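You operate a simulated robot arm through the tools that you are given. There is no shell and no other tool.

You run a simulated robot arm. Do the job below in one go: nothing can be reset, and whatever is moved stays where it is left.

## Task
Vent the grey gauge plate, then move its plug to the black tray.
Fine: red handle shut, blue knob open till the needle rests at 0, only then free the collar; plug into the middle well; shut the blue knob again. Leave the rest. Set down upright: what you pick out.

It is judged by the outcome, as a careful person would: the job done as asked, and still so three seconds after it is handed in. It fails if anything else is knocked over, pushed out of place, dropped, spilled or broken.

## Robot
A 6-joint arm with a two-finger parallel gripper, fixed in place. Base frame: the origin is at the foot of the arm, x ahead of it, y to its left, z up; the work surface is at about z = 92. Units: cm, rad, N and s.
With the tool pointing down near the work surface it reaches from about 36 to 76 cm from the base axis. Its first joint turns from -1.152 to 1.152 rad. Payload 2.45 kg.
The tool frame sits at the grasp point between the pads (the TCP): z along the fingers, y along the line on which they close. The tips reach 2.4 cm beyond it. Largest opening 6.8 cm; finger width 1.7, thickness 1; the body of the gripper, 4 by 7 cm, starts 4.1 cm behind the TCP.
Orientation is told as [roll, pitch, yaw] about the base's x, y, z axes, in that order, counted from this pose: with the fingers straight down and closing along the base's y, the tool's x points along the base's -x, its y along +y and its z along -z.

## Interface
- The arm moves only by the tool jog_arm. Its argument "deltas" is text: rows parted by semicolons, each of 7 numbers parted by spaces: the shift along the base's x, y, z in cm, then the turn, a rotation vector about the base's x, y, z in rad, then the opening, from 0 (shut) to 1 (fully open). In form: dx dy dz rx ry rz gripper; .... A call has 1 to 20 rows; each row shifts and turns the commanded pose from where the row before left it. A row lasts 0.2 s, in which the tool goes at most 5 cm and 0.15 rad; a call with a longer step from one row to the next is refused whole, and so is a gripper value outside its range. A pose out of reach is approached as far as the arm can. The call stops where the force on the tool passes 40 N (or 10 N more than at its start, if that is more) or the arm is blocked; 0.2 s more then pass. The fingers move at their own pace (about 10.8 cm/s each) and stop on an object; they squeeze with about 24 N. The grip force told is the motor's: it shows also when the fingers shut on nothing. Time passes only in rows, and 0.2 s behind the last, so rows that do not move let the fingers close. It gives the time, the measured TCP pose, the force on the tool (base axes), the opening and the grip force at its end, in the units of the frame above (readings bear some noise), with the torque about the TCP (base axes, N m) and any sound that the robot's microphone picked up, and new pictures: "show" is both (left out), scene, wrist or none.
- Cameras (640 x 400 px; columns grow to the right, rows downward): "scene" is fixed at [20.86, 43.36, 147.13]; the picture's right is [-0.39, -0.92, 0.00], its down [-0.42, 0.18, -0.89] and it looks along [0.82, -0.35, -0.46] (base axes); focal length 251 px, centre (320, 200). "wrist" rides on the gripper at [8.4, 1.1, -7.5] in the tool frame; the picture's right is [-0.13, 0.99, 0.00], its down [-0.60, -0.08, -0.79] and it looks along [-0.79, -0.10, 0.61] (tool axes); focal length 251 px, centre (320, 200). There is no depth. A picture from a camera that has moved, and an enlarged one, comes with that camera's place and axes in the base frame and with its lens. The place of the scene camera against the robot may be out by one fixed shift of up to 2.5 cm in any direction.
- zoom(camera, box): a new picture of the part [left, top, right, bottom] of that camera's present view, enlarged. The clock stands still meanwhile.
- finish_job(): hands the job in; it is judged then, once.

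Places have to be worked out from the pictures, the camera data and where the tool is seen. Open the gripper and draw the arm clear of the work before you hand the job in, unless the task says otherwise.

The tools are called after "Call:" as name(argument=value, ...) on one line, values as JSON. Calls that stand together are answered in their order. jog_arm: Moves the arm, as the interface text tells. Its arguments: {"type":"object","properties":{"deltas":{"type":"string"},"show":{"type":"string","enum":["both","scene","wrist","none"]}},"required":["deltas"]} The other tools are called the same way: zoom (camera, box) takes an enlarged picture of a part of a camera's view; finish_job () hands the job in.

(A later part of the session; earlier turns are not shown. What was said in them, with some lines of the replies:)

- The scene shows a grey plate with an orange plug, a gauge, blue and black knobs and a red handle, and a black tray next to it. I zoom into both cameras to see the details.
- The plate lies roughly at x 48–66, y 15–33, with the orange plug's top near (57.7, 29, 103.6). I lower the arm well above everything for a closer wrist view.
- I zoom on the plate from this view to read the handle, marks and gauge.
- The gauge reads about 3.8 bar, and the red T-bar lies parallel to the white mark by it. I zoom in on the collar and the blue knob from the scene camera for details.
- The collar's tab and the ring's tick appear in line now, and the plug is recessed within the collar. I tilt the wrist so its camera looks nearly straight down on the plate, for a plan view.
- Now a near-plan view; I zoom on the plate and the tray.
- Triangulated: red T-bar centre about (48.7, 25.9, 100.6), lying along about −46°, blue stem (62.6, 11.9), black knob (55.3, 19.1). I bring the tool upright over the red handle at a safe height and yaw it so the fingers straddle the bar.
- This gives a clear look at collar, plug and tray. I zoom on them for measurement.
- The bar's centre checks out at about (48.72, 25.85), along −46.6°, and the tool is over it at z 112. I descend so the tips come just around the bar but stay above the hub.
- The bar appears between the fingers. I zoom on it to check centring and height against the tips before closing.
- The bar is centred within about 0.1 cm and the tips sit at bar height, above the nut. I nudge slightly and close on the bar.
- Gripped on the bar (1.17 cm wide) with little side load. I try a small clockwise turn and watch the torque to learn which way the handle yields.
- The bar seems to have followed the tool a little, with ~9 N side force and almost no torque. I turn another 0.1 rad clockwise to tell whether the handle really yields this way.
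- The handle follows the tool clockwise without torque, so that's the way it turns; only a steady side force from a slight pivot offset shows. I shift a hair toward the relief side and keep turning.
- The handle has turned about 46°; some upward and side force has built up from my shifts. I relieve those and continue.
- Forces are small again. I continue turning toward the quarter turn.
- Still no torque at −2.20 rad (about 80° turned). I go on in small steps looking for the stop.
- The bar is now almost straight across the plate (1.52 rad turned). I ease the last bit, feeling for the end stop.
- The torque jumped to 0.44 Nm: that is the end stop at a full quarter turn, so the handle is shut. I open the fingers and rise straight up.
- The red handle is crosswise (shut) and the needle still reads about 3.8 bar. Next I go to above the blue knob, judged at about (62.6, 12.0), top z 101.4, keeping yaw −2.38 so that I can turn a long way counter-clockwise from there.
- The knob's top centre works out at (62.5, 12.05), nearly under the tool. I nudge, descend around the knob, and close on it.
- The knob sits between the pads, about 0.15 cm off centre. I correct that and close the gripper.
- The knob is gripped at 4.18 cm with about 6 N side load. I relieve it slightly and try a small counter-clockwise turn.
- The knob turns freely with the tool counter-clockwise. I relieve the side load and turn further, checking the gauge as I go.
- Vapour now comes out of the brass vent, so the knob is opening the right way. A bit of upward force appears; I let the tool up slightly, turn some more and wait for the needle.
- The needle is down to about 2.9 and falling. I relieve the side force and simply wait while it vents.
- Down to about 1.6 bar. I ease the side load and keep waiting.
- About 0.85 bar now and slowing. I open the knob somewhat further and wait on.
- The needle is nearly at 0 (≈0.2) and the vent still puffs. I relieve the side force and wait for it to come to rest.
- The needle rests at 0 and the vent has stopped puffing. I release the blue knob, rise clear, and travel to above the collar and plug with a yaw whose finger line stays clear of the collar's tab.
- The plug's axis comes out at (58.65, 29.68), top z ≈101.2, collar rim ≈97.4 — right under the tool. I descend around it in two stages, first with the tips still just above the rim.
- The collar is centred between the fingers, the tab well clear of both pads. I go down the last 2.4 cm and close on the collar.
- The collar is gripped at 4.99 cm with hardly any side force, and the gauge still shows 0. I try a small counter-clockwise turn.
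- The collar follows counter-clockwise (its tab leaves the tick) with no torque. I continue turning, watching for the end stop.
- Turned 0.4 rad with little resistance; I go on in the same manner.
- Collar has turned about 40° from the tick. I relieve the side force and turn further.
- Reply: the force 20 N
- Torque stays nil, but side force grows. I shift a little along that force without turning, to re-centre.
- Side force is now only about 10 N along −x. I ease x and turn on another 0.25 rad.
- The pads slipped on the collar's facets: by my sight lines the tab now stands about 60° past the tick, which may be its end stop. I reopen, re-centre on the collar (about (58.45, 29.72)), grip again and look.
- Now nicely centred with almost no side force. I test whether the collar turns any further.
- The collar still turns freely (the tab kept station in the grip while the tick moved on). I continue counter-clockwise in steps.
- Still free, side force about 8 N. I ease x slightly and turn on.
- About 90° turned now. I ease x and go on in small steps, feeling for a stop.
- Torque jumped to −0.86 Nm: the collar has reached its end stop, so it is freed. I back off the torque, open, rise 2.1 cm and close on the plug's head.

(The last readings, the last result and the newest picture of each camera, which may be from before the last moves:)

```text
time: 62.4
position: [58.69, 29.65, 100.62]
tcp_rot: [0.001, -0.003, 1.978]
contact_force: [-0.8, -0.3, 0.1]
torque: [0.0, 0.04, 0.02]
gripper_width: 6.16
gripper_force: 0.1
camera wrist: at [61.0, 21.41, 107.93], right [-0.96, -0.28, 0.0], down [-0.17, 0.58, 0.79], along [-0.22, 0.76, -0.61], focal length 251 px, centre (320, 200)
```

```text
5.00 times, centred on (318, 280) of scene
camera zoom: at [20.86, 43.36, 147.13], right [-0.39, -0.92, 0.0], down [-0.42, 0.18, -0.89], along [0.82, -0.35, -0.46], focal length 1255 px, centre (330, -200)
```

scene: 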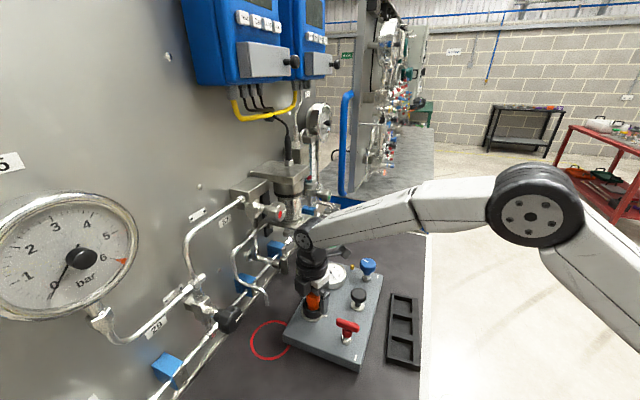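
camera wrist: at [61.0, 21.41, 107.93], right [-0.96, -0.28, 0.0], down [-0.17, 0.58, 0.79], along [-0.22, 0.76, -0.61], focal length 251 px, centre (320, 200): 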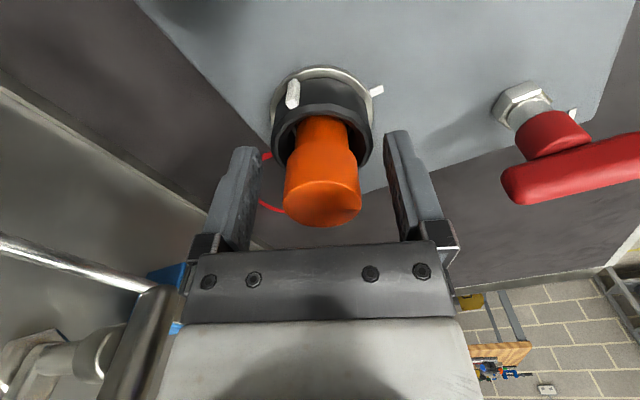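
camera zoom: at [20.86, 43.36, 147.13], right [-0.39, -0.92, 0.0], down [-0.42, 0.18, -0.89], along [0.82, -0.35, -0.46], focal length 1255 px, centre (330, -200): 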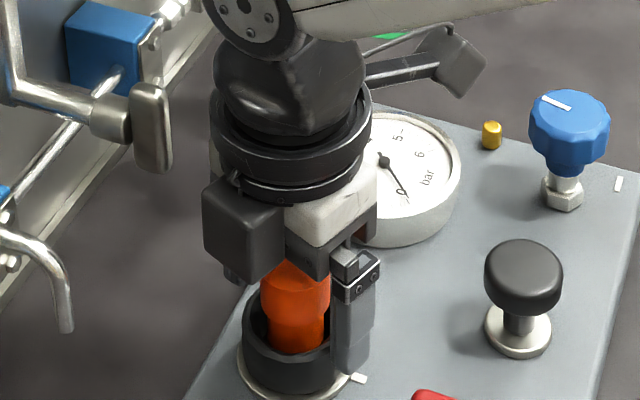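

The plug's head stands between the fingers, about 0.1 cm off. I nudge and close on it.

Call:
jog_arm(deltas="-0.08 -0.03 0 0 0 0 0.9; 0 0 0 0 0 0 0.6; 0 0 0 0 0 0 0.35; 0 0 0 0 0 0 0.2; 0 0 0 0 0 0 0.2", show="wrist")

```text
time: 63.6
position: [58.48, 29.54, 100.6]
tcp_rot: [-0.001, 0.001, 1.98]
contact_force: [3.5, 0.4, 0.4]
torque: [-0.09, -0.26, -0.32]
gripper_width: 4.73
gripper_force: 23.9
camera wrist: at [60.88, 21.44, 107.88], right [-0.96, -0.28, 0.0], down [-0.17, 0.58, 0.79], along [-0.22, 0.76, -0.61], focal length 251 px, centre (320, 200)
```

wrist: 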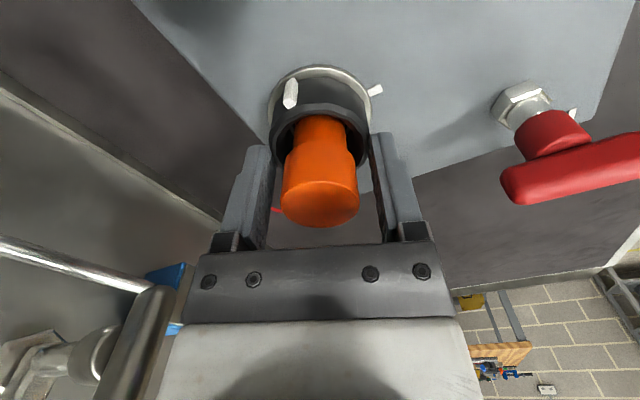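

The width of 4.73 shows the tips are still catching the collar's rim, so the rim is higher than I judged. I open, rise 1.2 cm and close again on the plug's head only.

Call:
jog_arm(deltas="0 0 0 0 0 0 0.8; 0 0 0 0 0 0 0.9; 0 0 0.6 0 0 0 0.9; 0 0 0.6 0 0 0 0.9; 0 0 0 0 0 0 0.9; 0 0 0 0 0 0 0.6; 0 0 0 0 0 0 0.35; 0 0 0 0 0 0 0.2; 0 0 0 0 0 0 0.2", show="both")

Call:
zoom(camera="wrist", box=[200, 60, 440, 210])

Call:
zoom(camera="scene", box=[270, 240, 366, 320])

```text
time: 65.6
position: [58.4, 29.57, 101.74]
tcp_rot: [-0.001, -0.002, 1.978]
contact_force: [-0.5, 0.2, 2.4]
torque: [-0.01, -0.01, 0.02]
gripper_width: 3.19
gripper_force: 24.2
camera wrist: at [60.82, 21.4, 109.13], right [-0.96, -0.28, 0.0], down [-0.17, 0.58, 0.79], along [-0.22, 0.76, -0.61], focal length 251 px, centre (320, 200)
```

scene: 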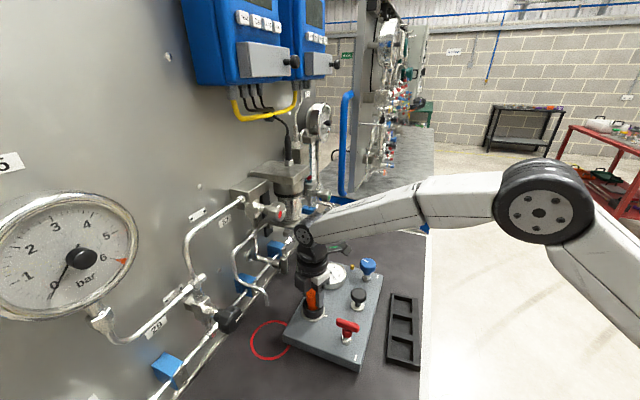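
wrist: 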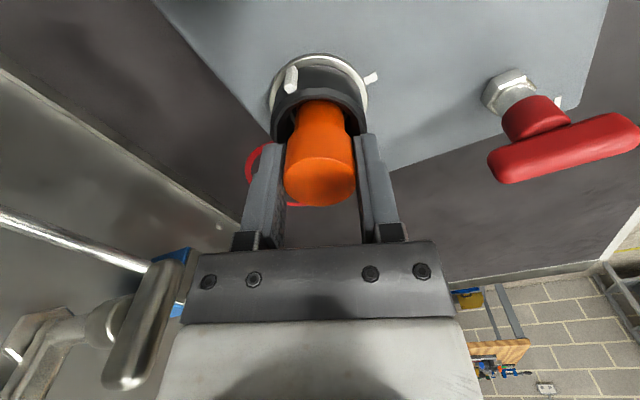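

```text
2.67 times, centred on (320, 135) of wrist
camera zoom: at [60.82, 21.4, 109.13], right [-0.96, -0.28, 0.0], down [-0.17, 0.58, 0.79], along [-0.22, 0.76, -0.61], focal length 670 px, centre (320, 373)
```

zoom: 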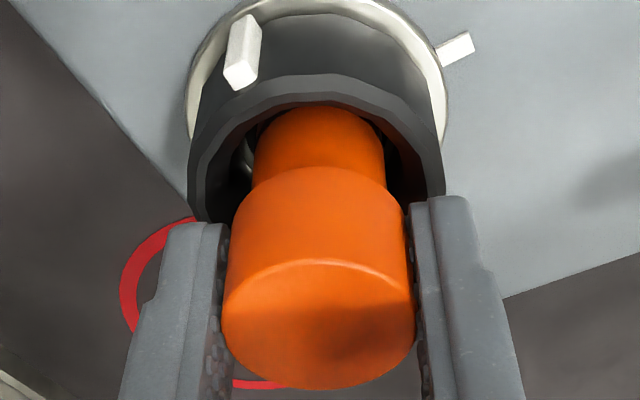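

```text
5.00 times, centred on (318, 280) of scene
camera zoom: at [20.85, 43.36, 147.14], right [-0.39, -0.92, 0.0], down [-0.42, 0.18, -0.89], along [0.82, -0.35, -0.46], focal length 1255 px, centre (330, -200)
```

zoom: 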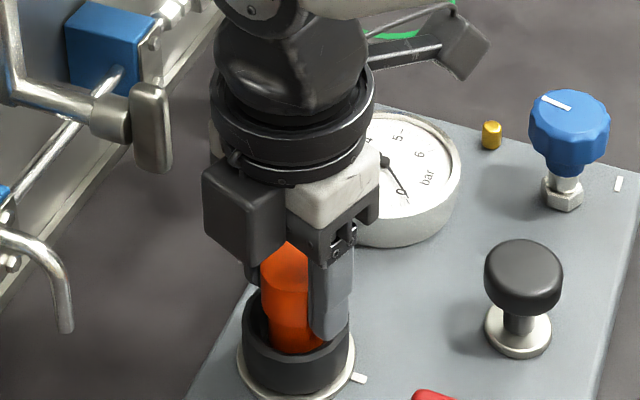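

The plug's head is gripped (3.19 cm), the needle still at 0. I lift gently at first to check that it comes free.

Call:
jog_arm(deltas="0 0 0.2 0 0 0 0.2; 0 0 0.3 0 0 0 0.2; 0 0 0.3 0 0 0 0.2; 0 0 0 0 0 0 0.2", show="wrist")

```text
time: 66.6
position: [58.58, 29.61, 102.49]
tcp_rot: [0.0, -0.002, 1.979]
contact_force: [0.0, 0.1, -0.5]
torque: [-0.03, 0.02, -0.04]
gripper_width: 3.19
gripper_force: 24.7
camera wrist: at [60.85, 21.4, 109.87], right [-0.96, -0.28, 0.0], down [-0.17, 0.58, 0.79], along [-0.22, 0.76, -0.61], focal length 251 px, centre (320, 200)
```

wrist: 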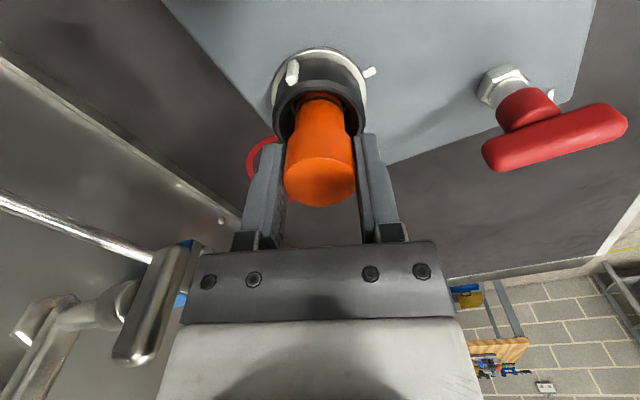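

It comes free with only its own weight. I lift it straight up well clear of the collar.

Call:
jog_arm(deltas="0 0 0.7 0 0 0 0.2; 0 0 1 0 0 0 0.2; 0 0 1.5 0 0 0 0.2; 0 0 2 0 0 0 0.2; 0 0 2 0 0 0 0.2; 0 0 2 0 0 0 0.2; 0 0 0 0 0 0 0.2")

Call:
zoom(camera="scene", box=[270, 220, 366, 320])

Call:
zoom(camera="wrist", box=[200, 30, 440, 230])

```text
time: 68.2
position: [58.57, 29.56, 111.68]
tcp_rot: [-0.001, -0.002, 1.98]
contact_force: [0.4, 0.0, -0.4]
torque: [0.0, 0.0, -0.01]
gripper_width: 3.21
gripper_force: 24.3
camera wrist: at [60.91, 21.43, 118.97], right [-0.96, -0.28, 0.0], down [-0.17, 0.58, 0.79], along [-0.22, 0.76, -0.61], focal length 251 px, centre (320, 200)
```

scene: 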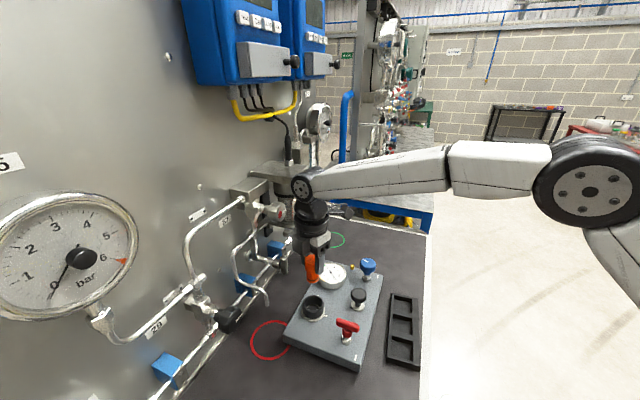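
wrist: 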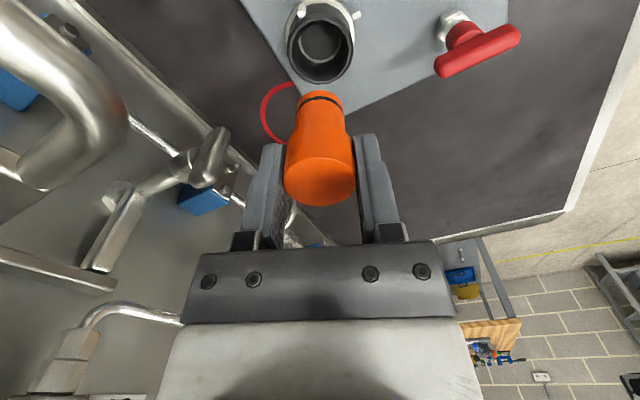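

```text
4.00 times, centred on (318, 270) of scene
camera zoom: at [20.86, 43.36, 147.13], right [-0.39, -0.92, 0.0], down [-0.42, 0.18, -0.89], along [0.82, -0.35, -0.46], focal length 1004 px, centre (328, -80)
```

zoom: 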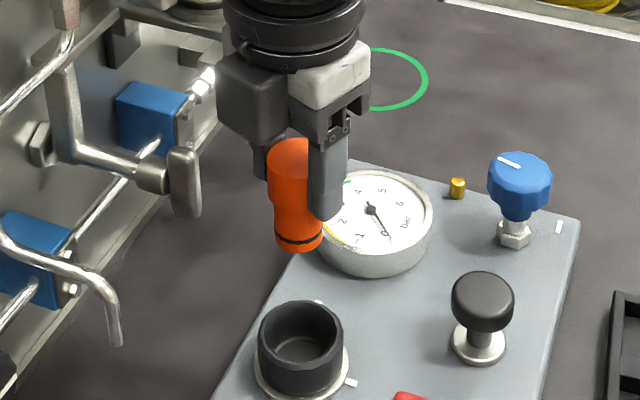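

```text
2.00 times, centred on (320, 130) of wrist
camera zoom: at [60.91, 21.43, 118.97], right [-0.96, -0.28, 0.0], down [-0.17, 0.58, 0.79], along [-0.22, 0.76, -0.61], focal length 503 px, centre (320, 340)
```

zoom: 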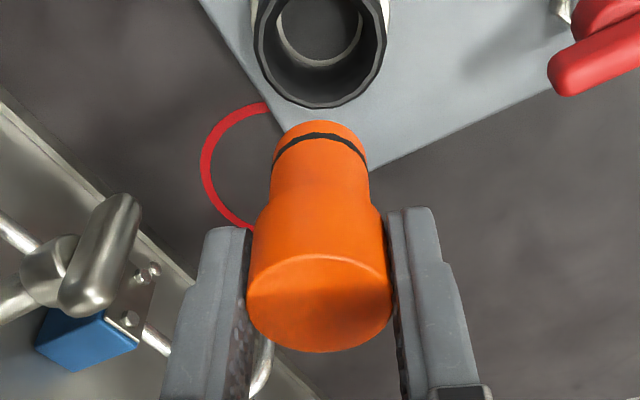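

The plug (about 5.5 cm long, bottom ≈5.5 cm below the TCP) is out and hangs straight. I carry it at this height to above the tray's middle well, judged at (48.1, 10.7), turning the wrist so the camera looks onto the tray.

Call:
jog_arm(deltas="-1.138 -2.111 0 0 0 -0.137 0.2; -1.138 -2.111 0 0 0 -0.137 0.2; -1.138 -2.111 0 0 0 -0.137 0.2; -1.138 -2.111 0 0 0 -0.137 0.2; -1.138 -2.111 0 0 0 -0.137 0.2; -1.138 -2.111 0 0 0 -0.137 0.2; -1.138 -2.111 0 0 0 -0.137 0.2; -1.138 -2.111 0 0 0 -0.137 0.2; -1.138 -2.111 0 0 0 -0.137 0.2; 0 0 0 0 0 0 0.2; 0 0 0 0 0 0 0.2")

Call:
zoom(camera="wrist", box=[220, 0, 420, 125])

Call:
zoom(camera="scene", box=[330, 240, 440, 380])

```text
time: 70.6
position: [48.09, 10.67, 111.74]
tcp_rot: [0.002, -0.002, 0.746]
contact_force: [0.7, 0.0, -1.7]
torque: [0.0, 0.02, 0.0]
gripper_width: 3.2
gripper_force: 24.7
camera wrist: at [41.13, 5.78, 119.14], right [-0.58, 0.82, 0.0], down [0.5, 0.35, 0.79], along [0.65, 0.46, -0.61], focal length 251 px, centre (320, 200)
```

scene: 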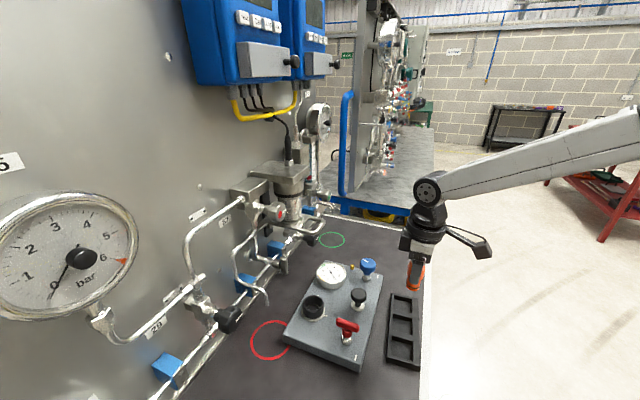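
wrist: 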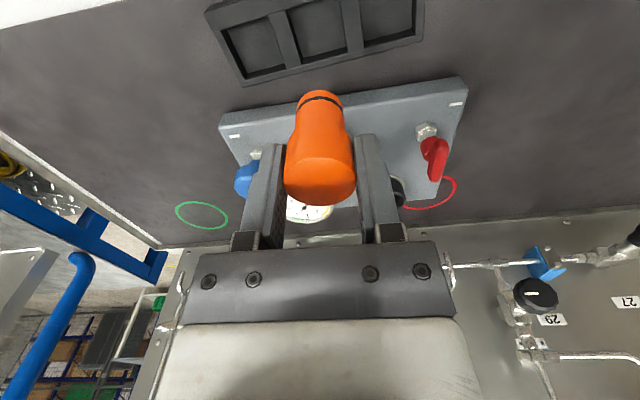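

```text
3.20 times, centred on (320, 62) of wrist
camera zoom: at [41.13, 5.78, 119.14], right [-0.58, 0.82, 0.0], down [0.5, 0.35, 0.79], along [0.65, 0.46, -0.61], focal length 805 px, centre (320, 640)
```

zoom: 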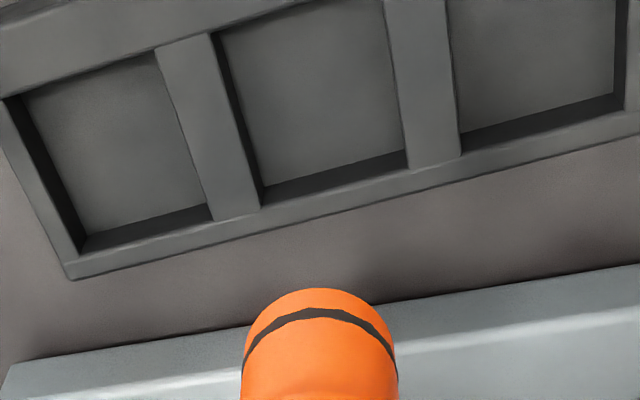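

```text
2.86 times, centred on (385, 310) of scene
camera zoom: at [20.86, 43.36, 147.13], right [-0.39, -0.92, 0.0], down [-0.42, 0.18, -0.89], along [0.82, -0.35, -0.46], focal length 717 px, centre (134, -114)
```

zoom: 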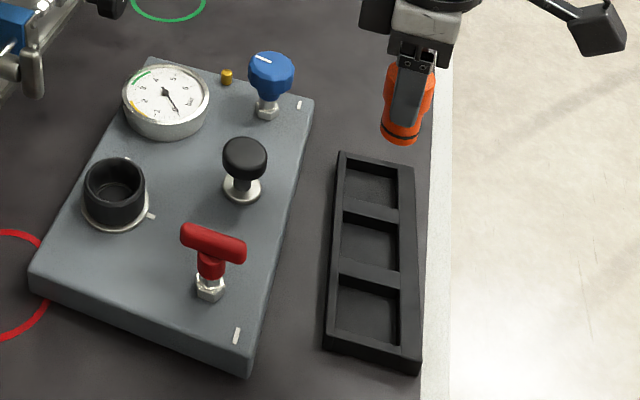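

By this view the middle well's centre is about (48.4, 10.8), opening 4.4 cm square, so the plug (2.6 cm) has ample room. I shift 0.3 cm and lower to just above the rim for a check.

Call:
jog_arm(deltas="0.3 0.1 0 0 0 0 0.2; 0 0 -3 0 0 0 0.2; 0 0 -3 0 0 0 0.2; 0 0 -2.5 0 0 0 0.2; 0 0 -2 0 0 0 0.2; 0 0 -0.7 0 0 0 0.2; 0 0 0 0 0 0 0.2")

Call:
zoom(camera="wrist", box=[220, 40, 420, 165])

Call:
zoom(camera="scene", box=[360, 270, 440, 380])

```text
time: 72.2
position: [48.42, 10.69, 100.58]
tcp_rot: [0.0, -0.002, 0.749]
contact_force: [0.2, -0.4, -1.7]
torque: [-0.02, 0.02, -0.02]
gripper_width: 3.18
gripper_force: 24.0
camera wrist: at [41.57, 5.71, 107.89], right [-0.58, 0.82, 0.0], down [0.5, 0.35, 0.79], along [0.65, 0.46, -0.61], focal length 251 px, centre (320, 200)
```

scene: 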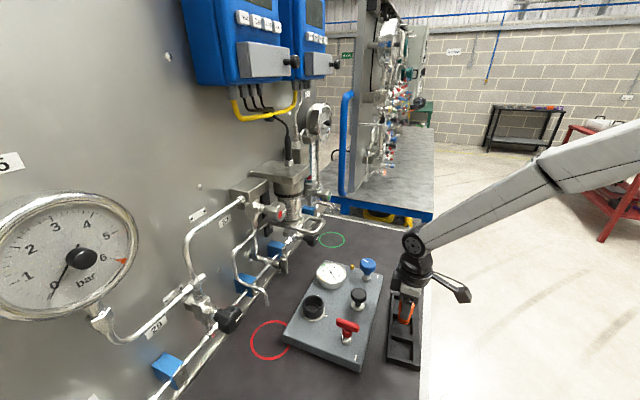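
wrist: 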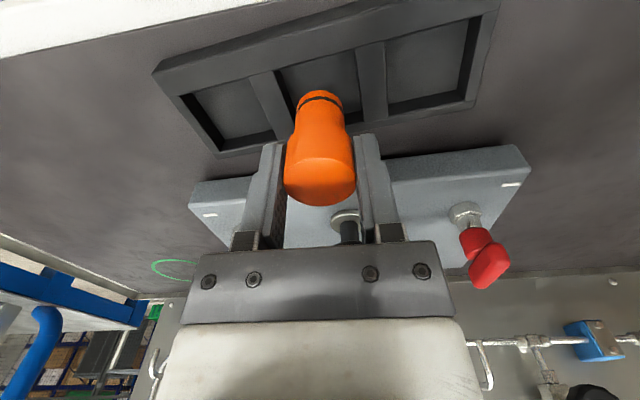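

```text
3.20 times, centred on (320, 102) of wrist
camera zoom: at [41.57, 5.71, 107.89], right [-0.58, 0.82, 0.0], down [0.5, 0.35, 0.79], along [0.65, 0.46, -0.61], focal length 805 px, centre (320, 512)
```

zoom: 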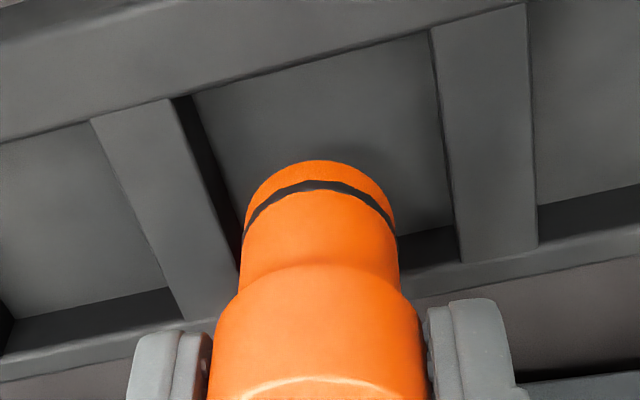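

```text
3.64 times, centred on (400, 325) of scene
camera zoom: at [20.86, 43.36, 147.13], right [-0.39, -0.92, 0.0], down [-0.42, 0.18, -0.89], along [0.82, -0.35, -0.46], focal length 913 px, centre (29, -254)
```

zoom: 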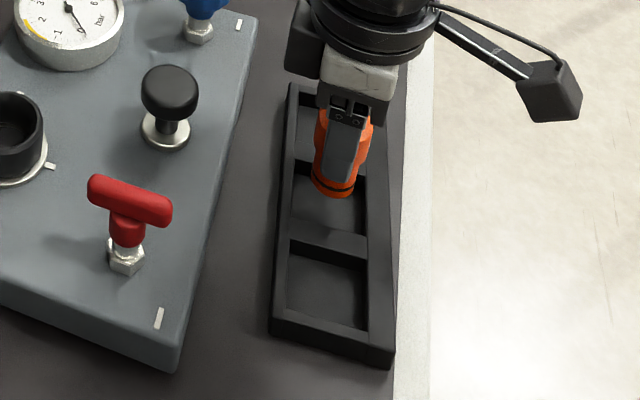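

The well's rim corners put its centre at (48.36, 10.9), right under the plug. I lower toward the floor, then creep in small steps until touch.

Call:
jog_arm(deltas="-0.02 0.06 -0.8 0 0 0 0.2; 0 0 -0.8 0 0 0 0.2; 0 0 -0.4 0 0 0 0.2; 0 0 -0.2 0 0 0 0.2; 0 0 0 0 0 0 0.2", show="wrist")

Call:
zoom(camera="wrist", box=[220, 40, 420, 165])

```text
time: 73.4
position: [48.53, 10.8, 98.41]
tcp_rot: [0.0, -0.001, 0.747]
contact_force: [0.2, -0.4, -1.3]
torque: [0.0, -0.01, 0.01]
gripper_width: 3.22
gripper_force: 24.2
camera wrist: at [41.62, 5.8, 105.73], right [-0.58, 0.82, 0.0], down [0.5, 0.35, 0.79], along [0.65, 0.46, -0.61], focal length 251 px, centre (320, 200)
```

wrist: 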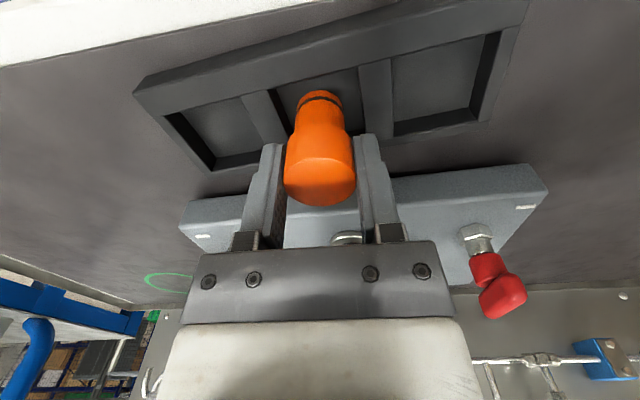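

```text
3.20 times, centred on (320, 102) of wrist
camera zoom: at [41.62, 5.8, 105.73], right [-0.58, 0.82, 0.0], down [0.5, 0.35, 0.79], along [0.65, 0.46, -0.61], focal length 805 px, centre (320, 512)
```

zoom: 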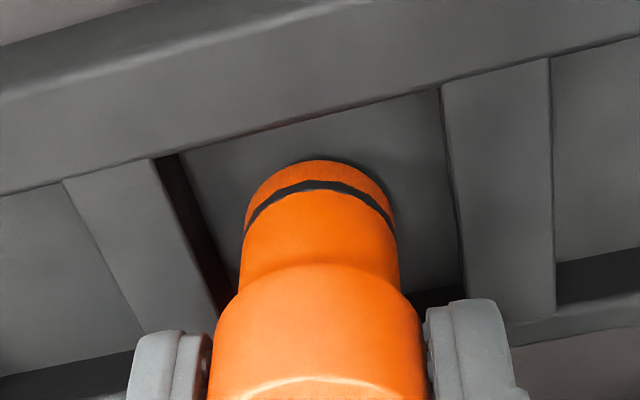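

No contact yet at z 98.35. I creep down 0.1 cm per row.

Call:
jog_arm(deltas="0 0 -0.1 0 0 0 0.2; 0 0 -0.1 0 0 0 0.2; 0 0 -0.1 0 0 0 0.2; 0 0 -0.1 0 0 0 0.2; 0 0 0 0 0 0 0.2", show="none")

```text
time: 74.6
position: [48.56, 10.73, 97.86]
tcp_rot: [-0.002, -0.006, 0.747]
contact_force: [3.3, 0.1, 17.0]
torque: [0.06, -0.1, -0.02]
gripper_width: 3.22
gripper_force: 23.7
```

Contact at 17 N: the plug's foot is on the well's floor. I take off the pressure, open the fingers and rise straight up.

Call:
jog_arm(deltas="0 0 0.06 0 0 0 0.2; 0 0 0 0 0 0 0.45; 0 0 0 0 0 0 0.65; 0 0 0 0 0 0 0.75; 0 0 0 0 0 0 0.75")

Call:
zoom(camera="wrist", box=[220, 40, 420, 215])

```text
time: 75.8
position: [48.42, 10.71, 97.9]
tcp_rot: [-0.003, -0.001, 0.745]
contact_force: [-0.7, 1.3, -0.2]
torque: [-0.04, -0.01, 0.01]
gripper_width: 5.11
gripper_force: 0.2
camera wrist: at [41.59, 5.79, 105.26], right [-0.58, 0.82, 0.0], down [0.5, 0.35, 0.79], along [0.65, 0.46, -0.61], focal length 251 px, centre (320, 200)
```

scene: 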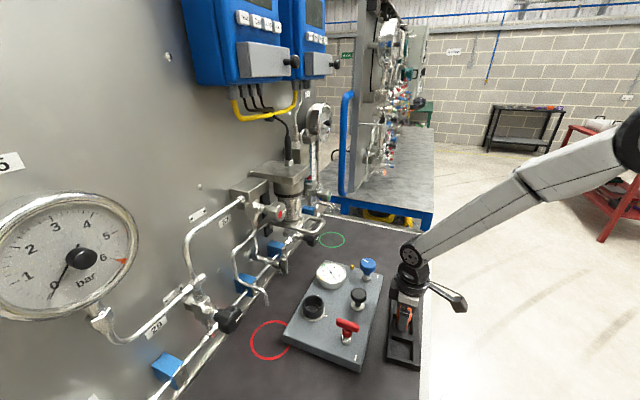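
wrist: 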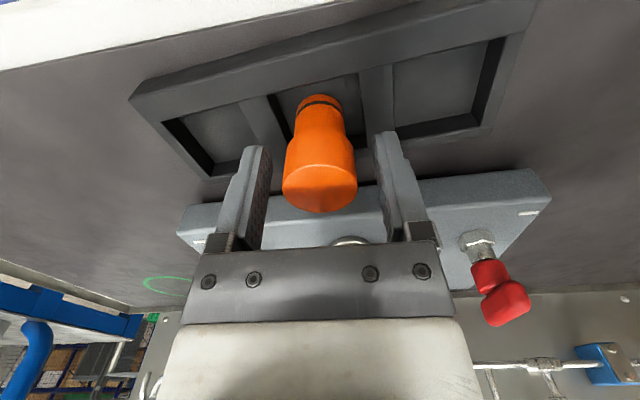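

```text
2.29 times, centred on (320, 128) of wrist
camera zoom: at [41.59, 5.79, 105.26], right [-0.58, 0.82, 0.0], down [0.5, 0.35, 0.79], along [0.65, 0.46, -0.61], focal length 575 px, centre (320, 366)
```

zoom: 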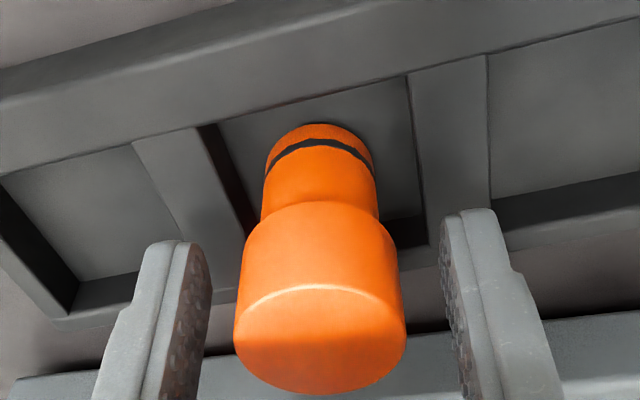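

The plug stands upright in the middle well. I rise straight up well above it, then travel back to above the blue knob.

Call:
jog_arm(deltas="0 0 1 0 0 0 0.75; 0 0 2 0 0 0 0.75; 0 0 3 0 0 0 0.75; 0 0 4 0 0 0 0.75; 0 0 4 0 0 0 0.75; 3.5 0.335 0 0 0 0 1; 3.5 0.335 0 0 0 0 1; 3.5 0.335 0 0 0 0 1; 3.5 0.335 0 0 0 0 1; 0 0 0 0 0 0 1; 0 0 0 0 0 0 1")

Call:
zoom(camera="wrist", box=[240, 0, 400, 100])

Call:
zoom(camera="scene", box=[280, 240, 440, 380])

```text
time: 78.2
position: [62.42, 12.06, 112.0]
tcp_rot: [0.0, -0.002, 0.747]
contact_force: [0.0, 0.1, -0.4]
torque: [-0.03, 0.02, -0.01]
gripper_width: 6.82
gripper_force: 0.0
camera wrist: at [55.51, 7.19, 119.36], right [-0.58, 0.82, 0.0], down [0.5, 0.35, 0.79], along [0.65, 0.46, -0.61], focal length 251 px, centre (320, 200)
```

scene: 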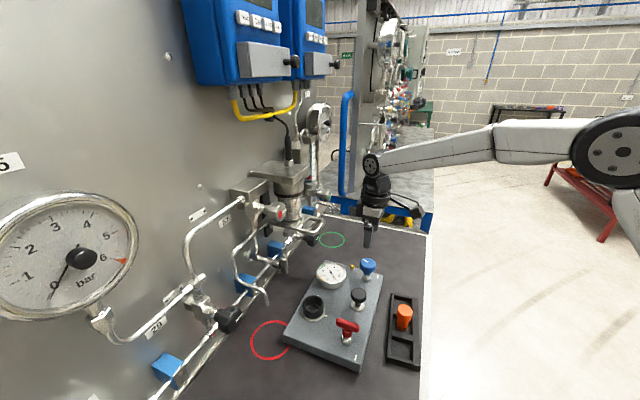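
wrist: 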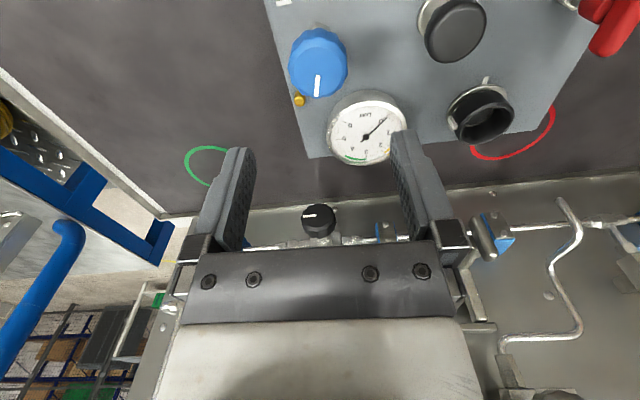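

```text
4.00 times, centred on (320, 50) of wrist
camera zoom: at [55.51, 7.19, 119.36], right [-0.58, 0.82, 0.0], down [0.5, 0.35, 0.79], along [0.65, 0.46, -0.61], focal length 1006 px, centre (320, 800)
```

zoom: 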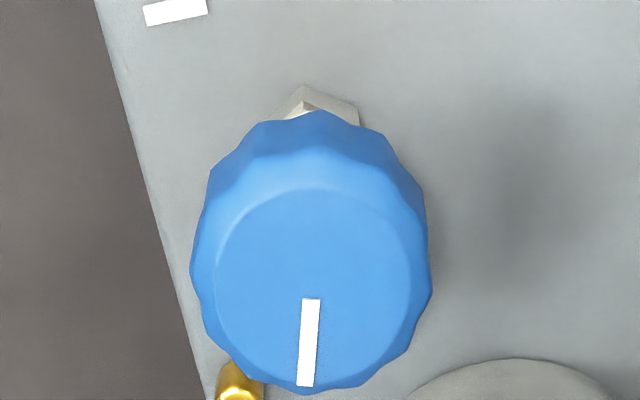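

```text
2.86 times, centred on (360, 310) of scene
camera zoom: at [20.86, 43.36, 147.13], right [-0.39, -0.92, 0.0], down [-0.42, 0.18, -0.89], along [0.82, -0.35, -0.46], focal length 717 px, centre (206, -114)
```

zoom: 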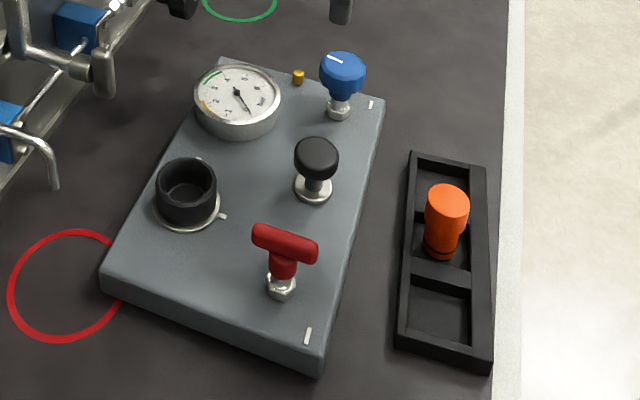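

The plug stands upright in the middle well and the gauge reads 0. The knob's centre comes out at about (62.45, 12.12); I nudge, descend around it as before and close.

Call:
jog_arm(deltas="0.07 -0.08 -3 0 0 0 1; 0 0 -3 0 0 0 1; 0 0 -3 0 0 0 1; 0 0 -1.5 0 0 0 1; 0 0 -0.9 0 0 0 1; 0 0 0 0 0 0 1; 0 0 0 0 0 0 0.7; 0 0 0 0 0 0 0.5; 0 0 0 0 0 0 0.3; 0 0 0 0 0 0 0.3", show="wrist")

Call:
zoom(camera="wrist", box=[240, 90, 400, 230])

```text
time: 80.4
position: [62.65, 12.05, 100.56]
tcp_rot: [0.001, -0.002, 0.747]
contact_force: [0.6, -0.7, -0.2]
torque: [0.15, -0.18, -0.02]
gripper_width: 4.13
gripper_force: 24.0
camera wrist: at [55.67, 7.15, 107.88], right [-0.58, 0.82, 0.0], down [0.5, 0.35, 0.79], along [0.65, 0.46, -0.61], focal length 251 px, centre (320, 200)
```

wrist: 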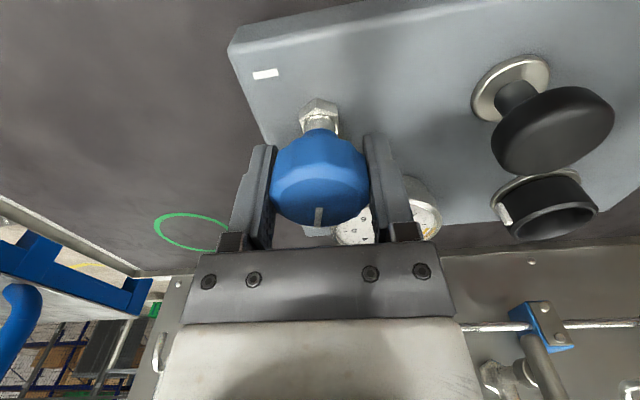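

```text
2.86 times, centred on (320, 160) of wrist
camera zoom: at [55.67, 7.15, 107.88], right [-0.58, 0.82, 0.0], down [0.5, 0.35, 0.79], along [0.65, 0.46, -0.61], focal length 718 px, centre (320, 314)
```

zoom: 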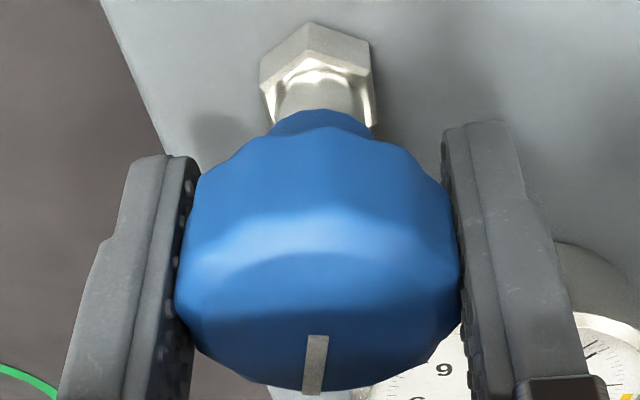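

The knob is gripped with no side load. I turn it back clockwise in steps, watching force and torque.

Call:
jog_arm(deltas="0 0 0 0 0 -0.1 0.3; 0 0 0 0 0 -0.1 0.3; 0 0 0 0 0 -0.1 0.3; 0 0 0 0 0 -0.1 0.3; 0 0 0 0 0 0 0.3", show="none")

```text
time: 81.6
position: [62.59, 12.03, 100.5]
tcp_rot: [-0.001, -0.004, 0.345]
contact_force: [4.6, 1.8, 0.5]
torque: [-0.09, 0.07, -0.08]
gripper_width: 4.14
gripper_force: 24.6
```

Turned 0.4 rad with little load; I continue another 0.4.

Call:
jog_arm(deltas="0.01 0 0 0 0 -0.1 0.3; 0 0 0 0 0 -0.1 0.3; 0 0 0 0 0 -0.1 0.3; 0 0 0 0 0 -0.1 0.3; 0 0 0 0 0 0 0.3", show="wrist")

Call:
zoom(camera="wrist", box=[240, 90, 400, 230])

```text
time: 82.8
position: [62.44, 12.08, 100.52]
tcp_rot: [-0.001, 0.0, -0.056]
contact_force: [0.5, 5.4, -0.2]
torque: [0.04, 0.44, -0.08]
gripper_width: 4.14
gripper_force: 24.0
camera wrist: at [54.25, 13.57, 107.93], right [0.18, 0.98, 0.0], down [0.6, -0.11, 0.79], along [0.78, -0.15, -0.61], focal length 251 px, centre (320, 200)
```

wrist: 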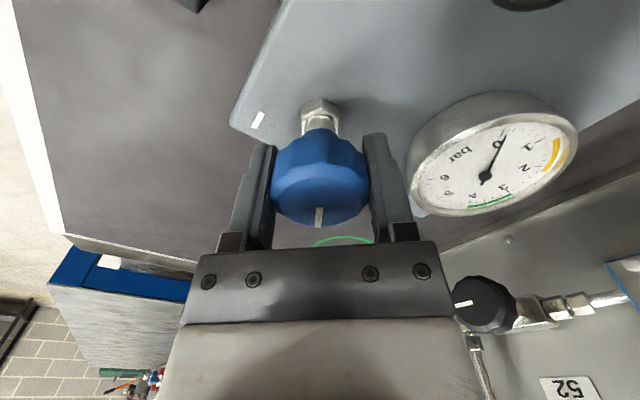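

```text
2.86 times, centred on (320, 160) of wrist
camera zoom: at [54.25, 13.57, 107.93], right [0.18, 0.98, 0.0], down [0.6, -0.11, 0.79], along [0.78, -0.15, -0.61], focal length 718 px, centre (320, 314)
```

zoom: 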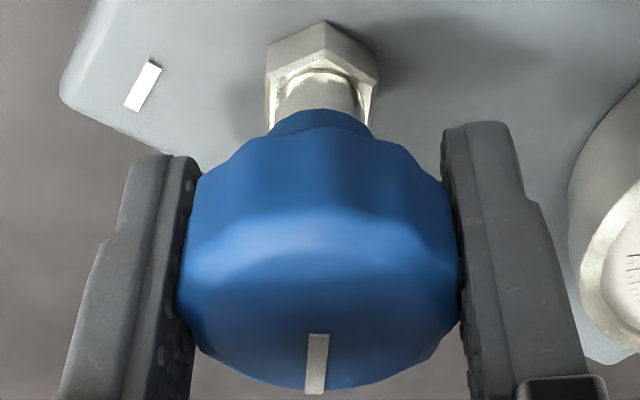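

The pointer turns with the grip; 0.8 rad done, about 0.5 remain. I continue.

Call:
jog_arm(deltas="0 0.02 0 0 0 -0.1 0.3; 0 0 0 0 0 -0.1 0.3; 0 0 0 0 0 -0.1 0.3; 0 0 0 0 0 -0.1 0.3; 0 0 0 0 0 0 0.3", show="none")

```text
time: 84.0
position: [62.48, 11.99, 100.66]
tcp_rot: [0.001, -0.002, -0.456]
contact_force: [-1.2, 0.8, -1.5]
torque: [0.07, 0.1, -0.05]
gripper_width: 4.1
gripper_force: 24.2
```

Total 1.2 rad back; now fine steps to feel the closing stop near 1.32 rad.

Call:
jog_arm(deltas="0 0 0 0 0 -0.06 0.3; 0 0 0 0 0 -0.06 0.3; 0 0 0 0 0 0 0.3", show="wrist")

Call:
zoom(camera="wrist", box=[240, 90, 400, 230])

```text
time: 84.8
position: [62.54, 12.08, 100.56]
tcp_rot: [0.0, -0.001, -0.573]
contact_force: [-5.5, 0.3, -0.2]
torque: [0.0, 0.22, 0.02]
gripper_width: 4.11
gripper_force: 24.1
camera wrist: at [56.11, 17.47, 107.94], right [0.65, 0.76, 0.0], down [0.46, -0.39, 0.79], along [0.61, -0.51, -0.61], focal length 251 px, centre (320, 200)
```

wrist: 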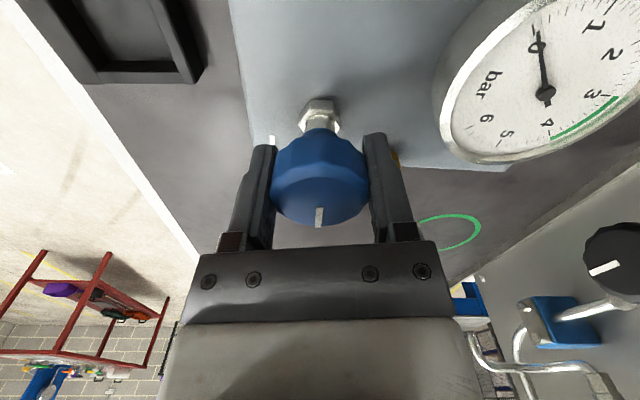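

```text
2.86 times, centred on (320, 160) of wrist
camera zoom: at [56.11, 17.47, 107.94], right [0.65, 0.76, 0.0], down [0.46, -0.39, 0.79], along [0.61, -0.51, -0.61], focal length 718 px, centre (320, 314)
```

zoom: 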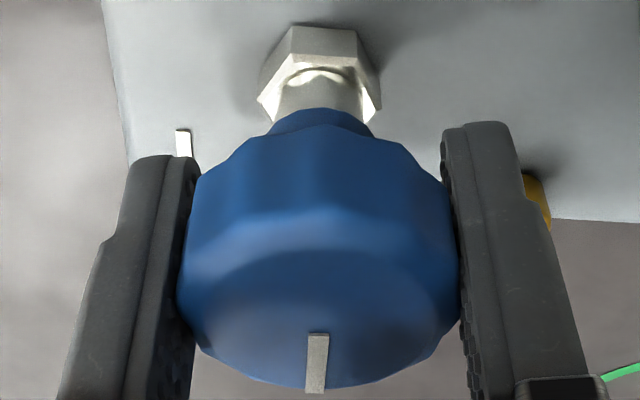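

No stop felt yet at 1.32 rad back. I creep further in small steps to seat it shut.

Call:
jog_arm(deltas="-0.02 0 0 0 0 -0.04 0.3; 0 0 0 0 0 -0.03 0.3; 0 0 0 0 0 0 0.3", show="none")

```text
time: 85.6
position: [62.68, 11.93, 100.6]
tcp_rot: [0.001, -0.004, -0.644]
contact_force: [-1.2, -5.8, -0.3]
torque: [-0.36, -0.24, 0.51]
gripper_width: 4.13
gripper_force: 24.0
```

Torque of 0.51 Nm: the knob is seated shut. I open the fingers and rise straight up.

Call:
jog_arm(deltas="0 0 0 0 0 0 0.6; 0 0 0 0 0 0 0.8; 0 0 0 0 0 0 0.8; 0 0 2 0 0 0 0.8; 0 0 4 0 0 0 0.8; 0 0 5 0 0 0 0.8; 0 0 5 0 0 0 0.8; -4 0 2 0 0 0 0.8; -4 0 1 0 0 0 0.8; -4 0 0 0 0 0 0.8; 0 0 0 0 0 0 0.8")

Call:
zoom(camera="scene", box=[280, 240, 440, 380])

Call:
zoom(camera="scene", box=[310, 245, 390, 295])

```text
time: 88.0
position: [50.58, 12.17, 119.59]
tcp_rot: [0.0, -0.002, -0.643]
contact_force: [-1.0, 0.2, 0.2]
torque: [0.04, -0.01, 0.03]
gripper_width: 5.43
gripper_force: 0.1
camera wrist: at [44.54, 17.98, 126.81], right [0.7, 0.72, 0.0], down [0.43, -0.42, 0.79], along [0.57, -0.55, -0.61], focal length 251 px, centre (320, 200)
```

scene: 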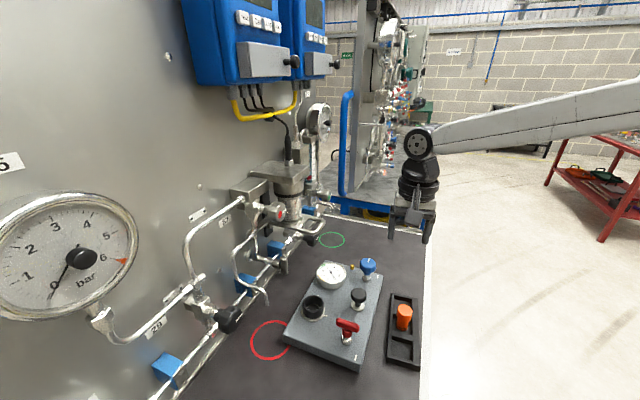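
wrist: 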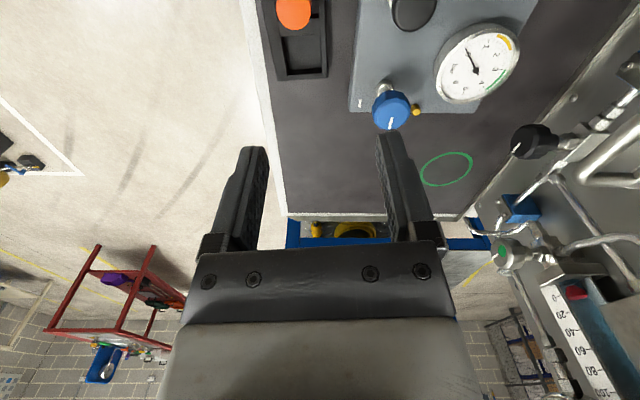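

```text
2.86 times, centred on (360, 310) of scene
camera zoom: at [20.86, 43.36, 147.13], right [-0.39, -0.92, 0.0], down [-0.42, 0.18, -0.89], along [0.82, -0.35, -0.46], focal length 717 px, centre (206, -114)
```

zoom: 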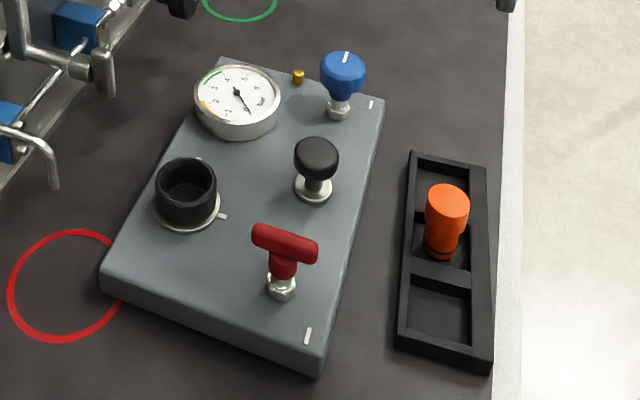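

```text
8.00 times, centred on (350, 270) of scene
camera zoom: at [20.86, 43.36, 147.13], right [-0.39, -0.92, 0.0], down [-0.42, 0.18, -0.89], along [0.82, -0.35, -0.46], focal length 2008 px, centre (80, -360)
```

zoom: 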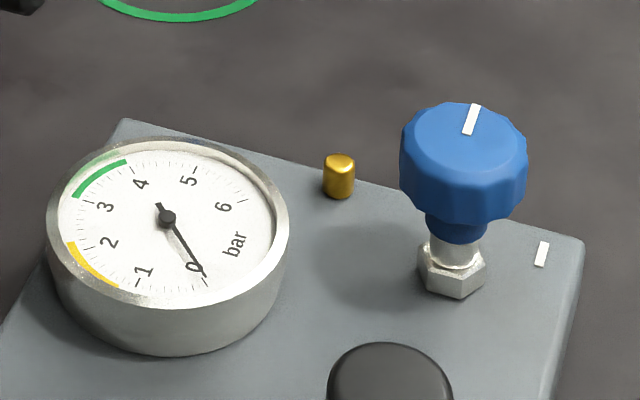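

The blue pointer is back in line with its mark, the needle rests at 0, the red handle is crosswise and the plug stands in the middle well. I draw the arm up and clear, with the gripper open, and take a last close look.

Call:
jog_arm(deltas="-1 1.5 4 0 0 0.13 1; -1 1.5 4 0 0 0.13 1; -1 1.5 4 0 0 0.13 1; -1 1.5 3 0 0 0.13 1; 0 0 0 0 0 0.12 1; 0 0 0 0 0 0 1; 0 0 0 0 0 0 1")

Call:
zoom(camera="scene", box=[375, 285, 435, 375])

Call:
zoom(camera="scene", box=[280, 250, 400, 375])

```text
time: 89.6
position: [46.35, 18.04, 134.44]
tcp_rot: [-0.001, -0.002, -0.001]
contact_force: [-0.3, -0.4, -0.4]
torque: [0.02, 0.0, -0.01]
gripper_width: 6.78
gripper_force: 0.0
camera wrist: at [38.1, 19.11, 141.9], right [0.13, 0.99, 0.0], down [0.6, -0.08, 0.79], along [0.79, -0.1, -0.61], focal length 251 px, centre (320, 200)
```

scene: 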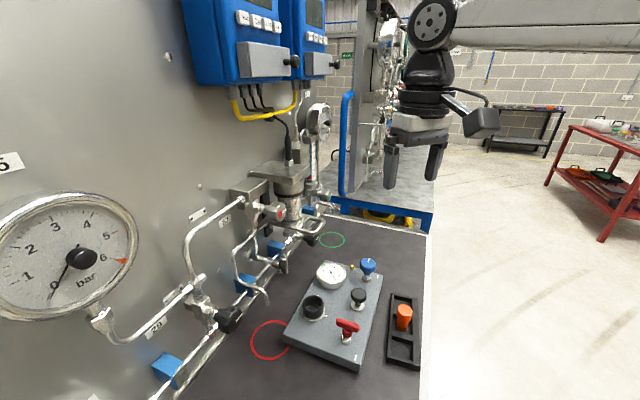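
wrist: 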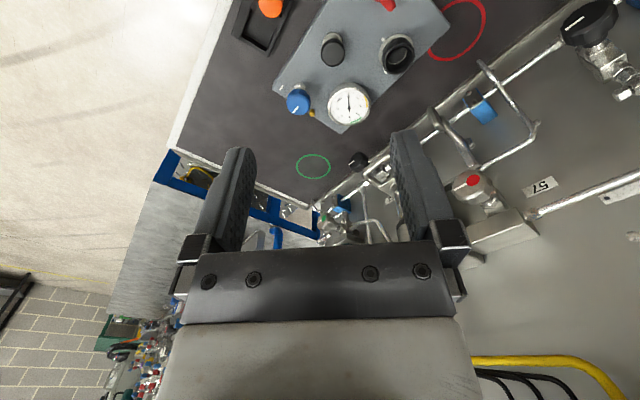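

```text
4.44 times, centred on (405, 330) of scene
camera zoom: at [20.86, 43.36, 147.13], right [-0.39, -0.92, 0.0], down [-0.42, 0.18, -0.89], along [0.82, -0.35, -0.46], focal length 1116 px, centre (-58, -378)
```

zoom: 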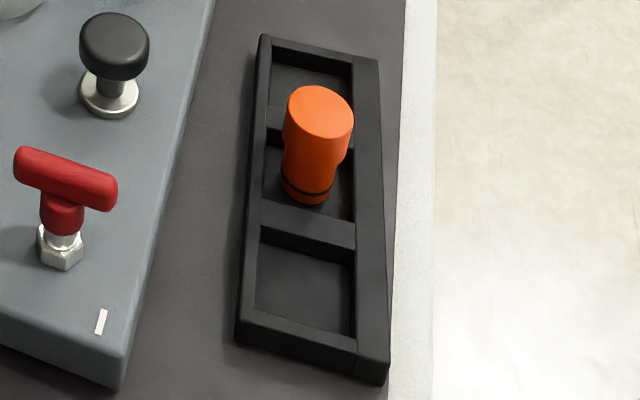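

```text
3.20 times, centred on (340, 312) of scene
camera zoom: at [20.86, 43.36, 147.13], right [-0.39, -0.92, 0.0], down [-0.42, 0.18, -0.89], along [0.82, -0.35, -0.46], focal length 803 px, centre (256, -160)
```

zoom: 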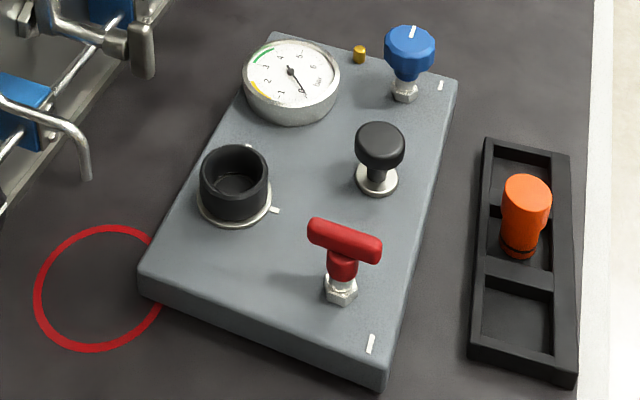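

Everything is as asked: red handle crosswise (shut), needle at 0, collar freed, plug upright in the middle well, blue knob shut again, and the other parts untouched with the arm clear and open. I hand the job in.

Call:
finish_job()

```text
The job is handed in.
```

The gauge plate is vented and its plug is standing upright in the middle well of the black tray. I handed the job in after a last look, but the tool gave no verdict.

- **Red handle:** turned a quarter turn clockwise until it hit its stop, so it now lies across the plate.
- **Blue knob, venting:** opened until the needle fell from about 3.8 bar and rested at 0.
- **Collar:** turned counter-clockwise to its stop, only after the needle was at 0. The grip slipped once on the collar partway, so I took hold again and finished the turn.
- **Plug:** lifted out freely and was set down in the well.
- **Blue knob, shutting:** turned back to its stop, with the pointer lined up with its mark again.

The black knob was never touched, and in the last pictures the plate and tray look unmoved. The arm is clear with the gripper open.
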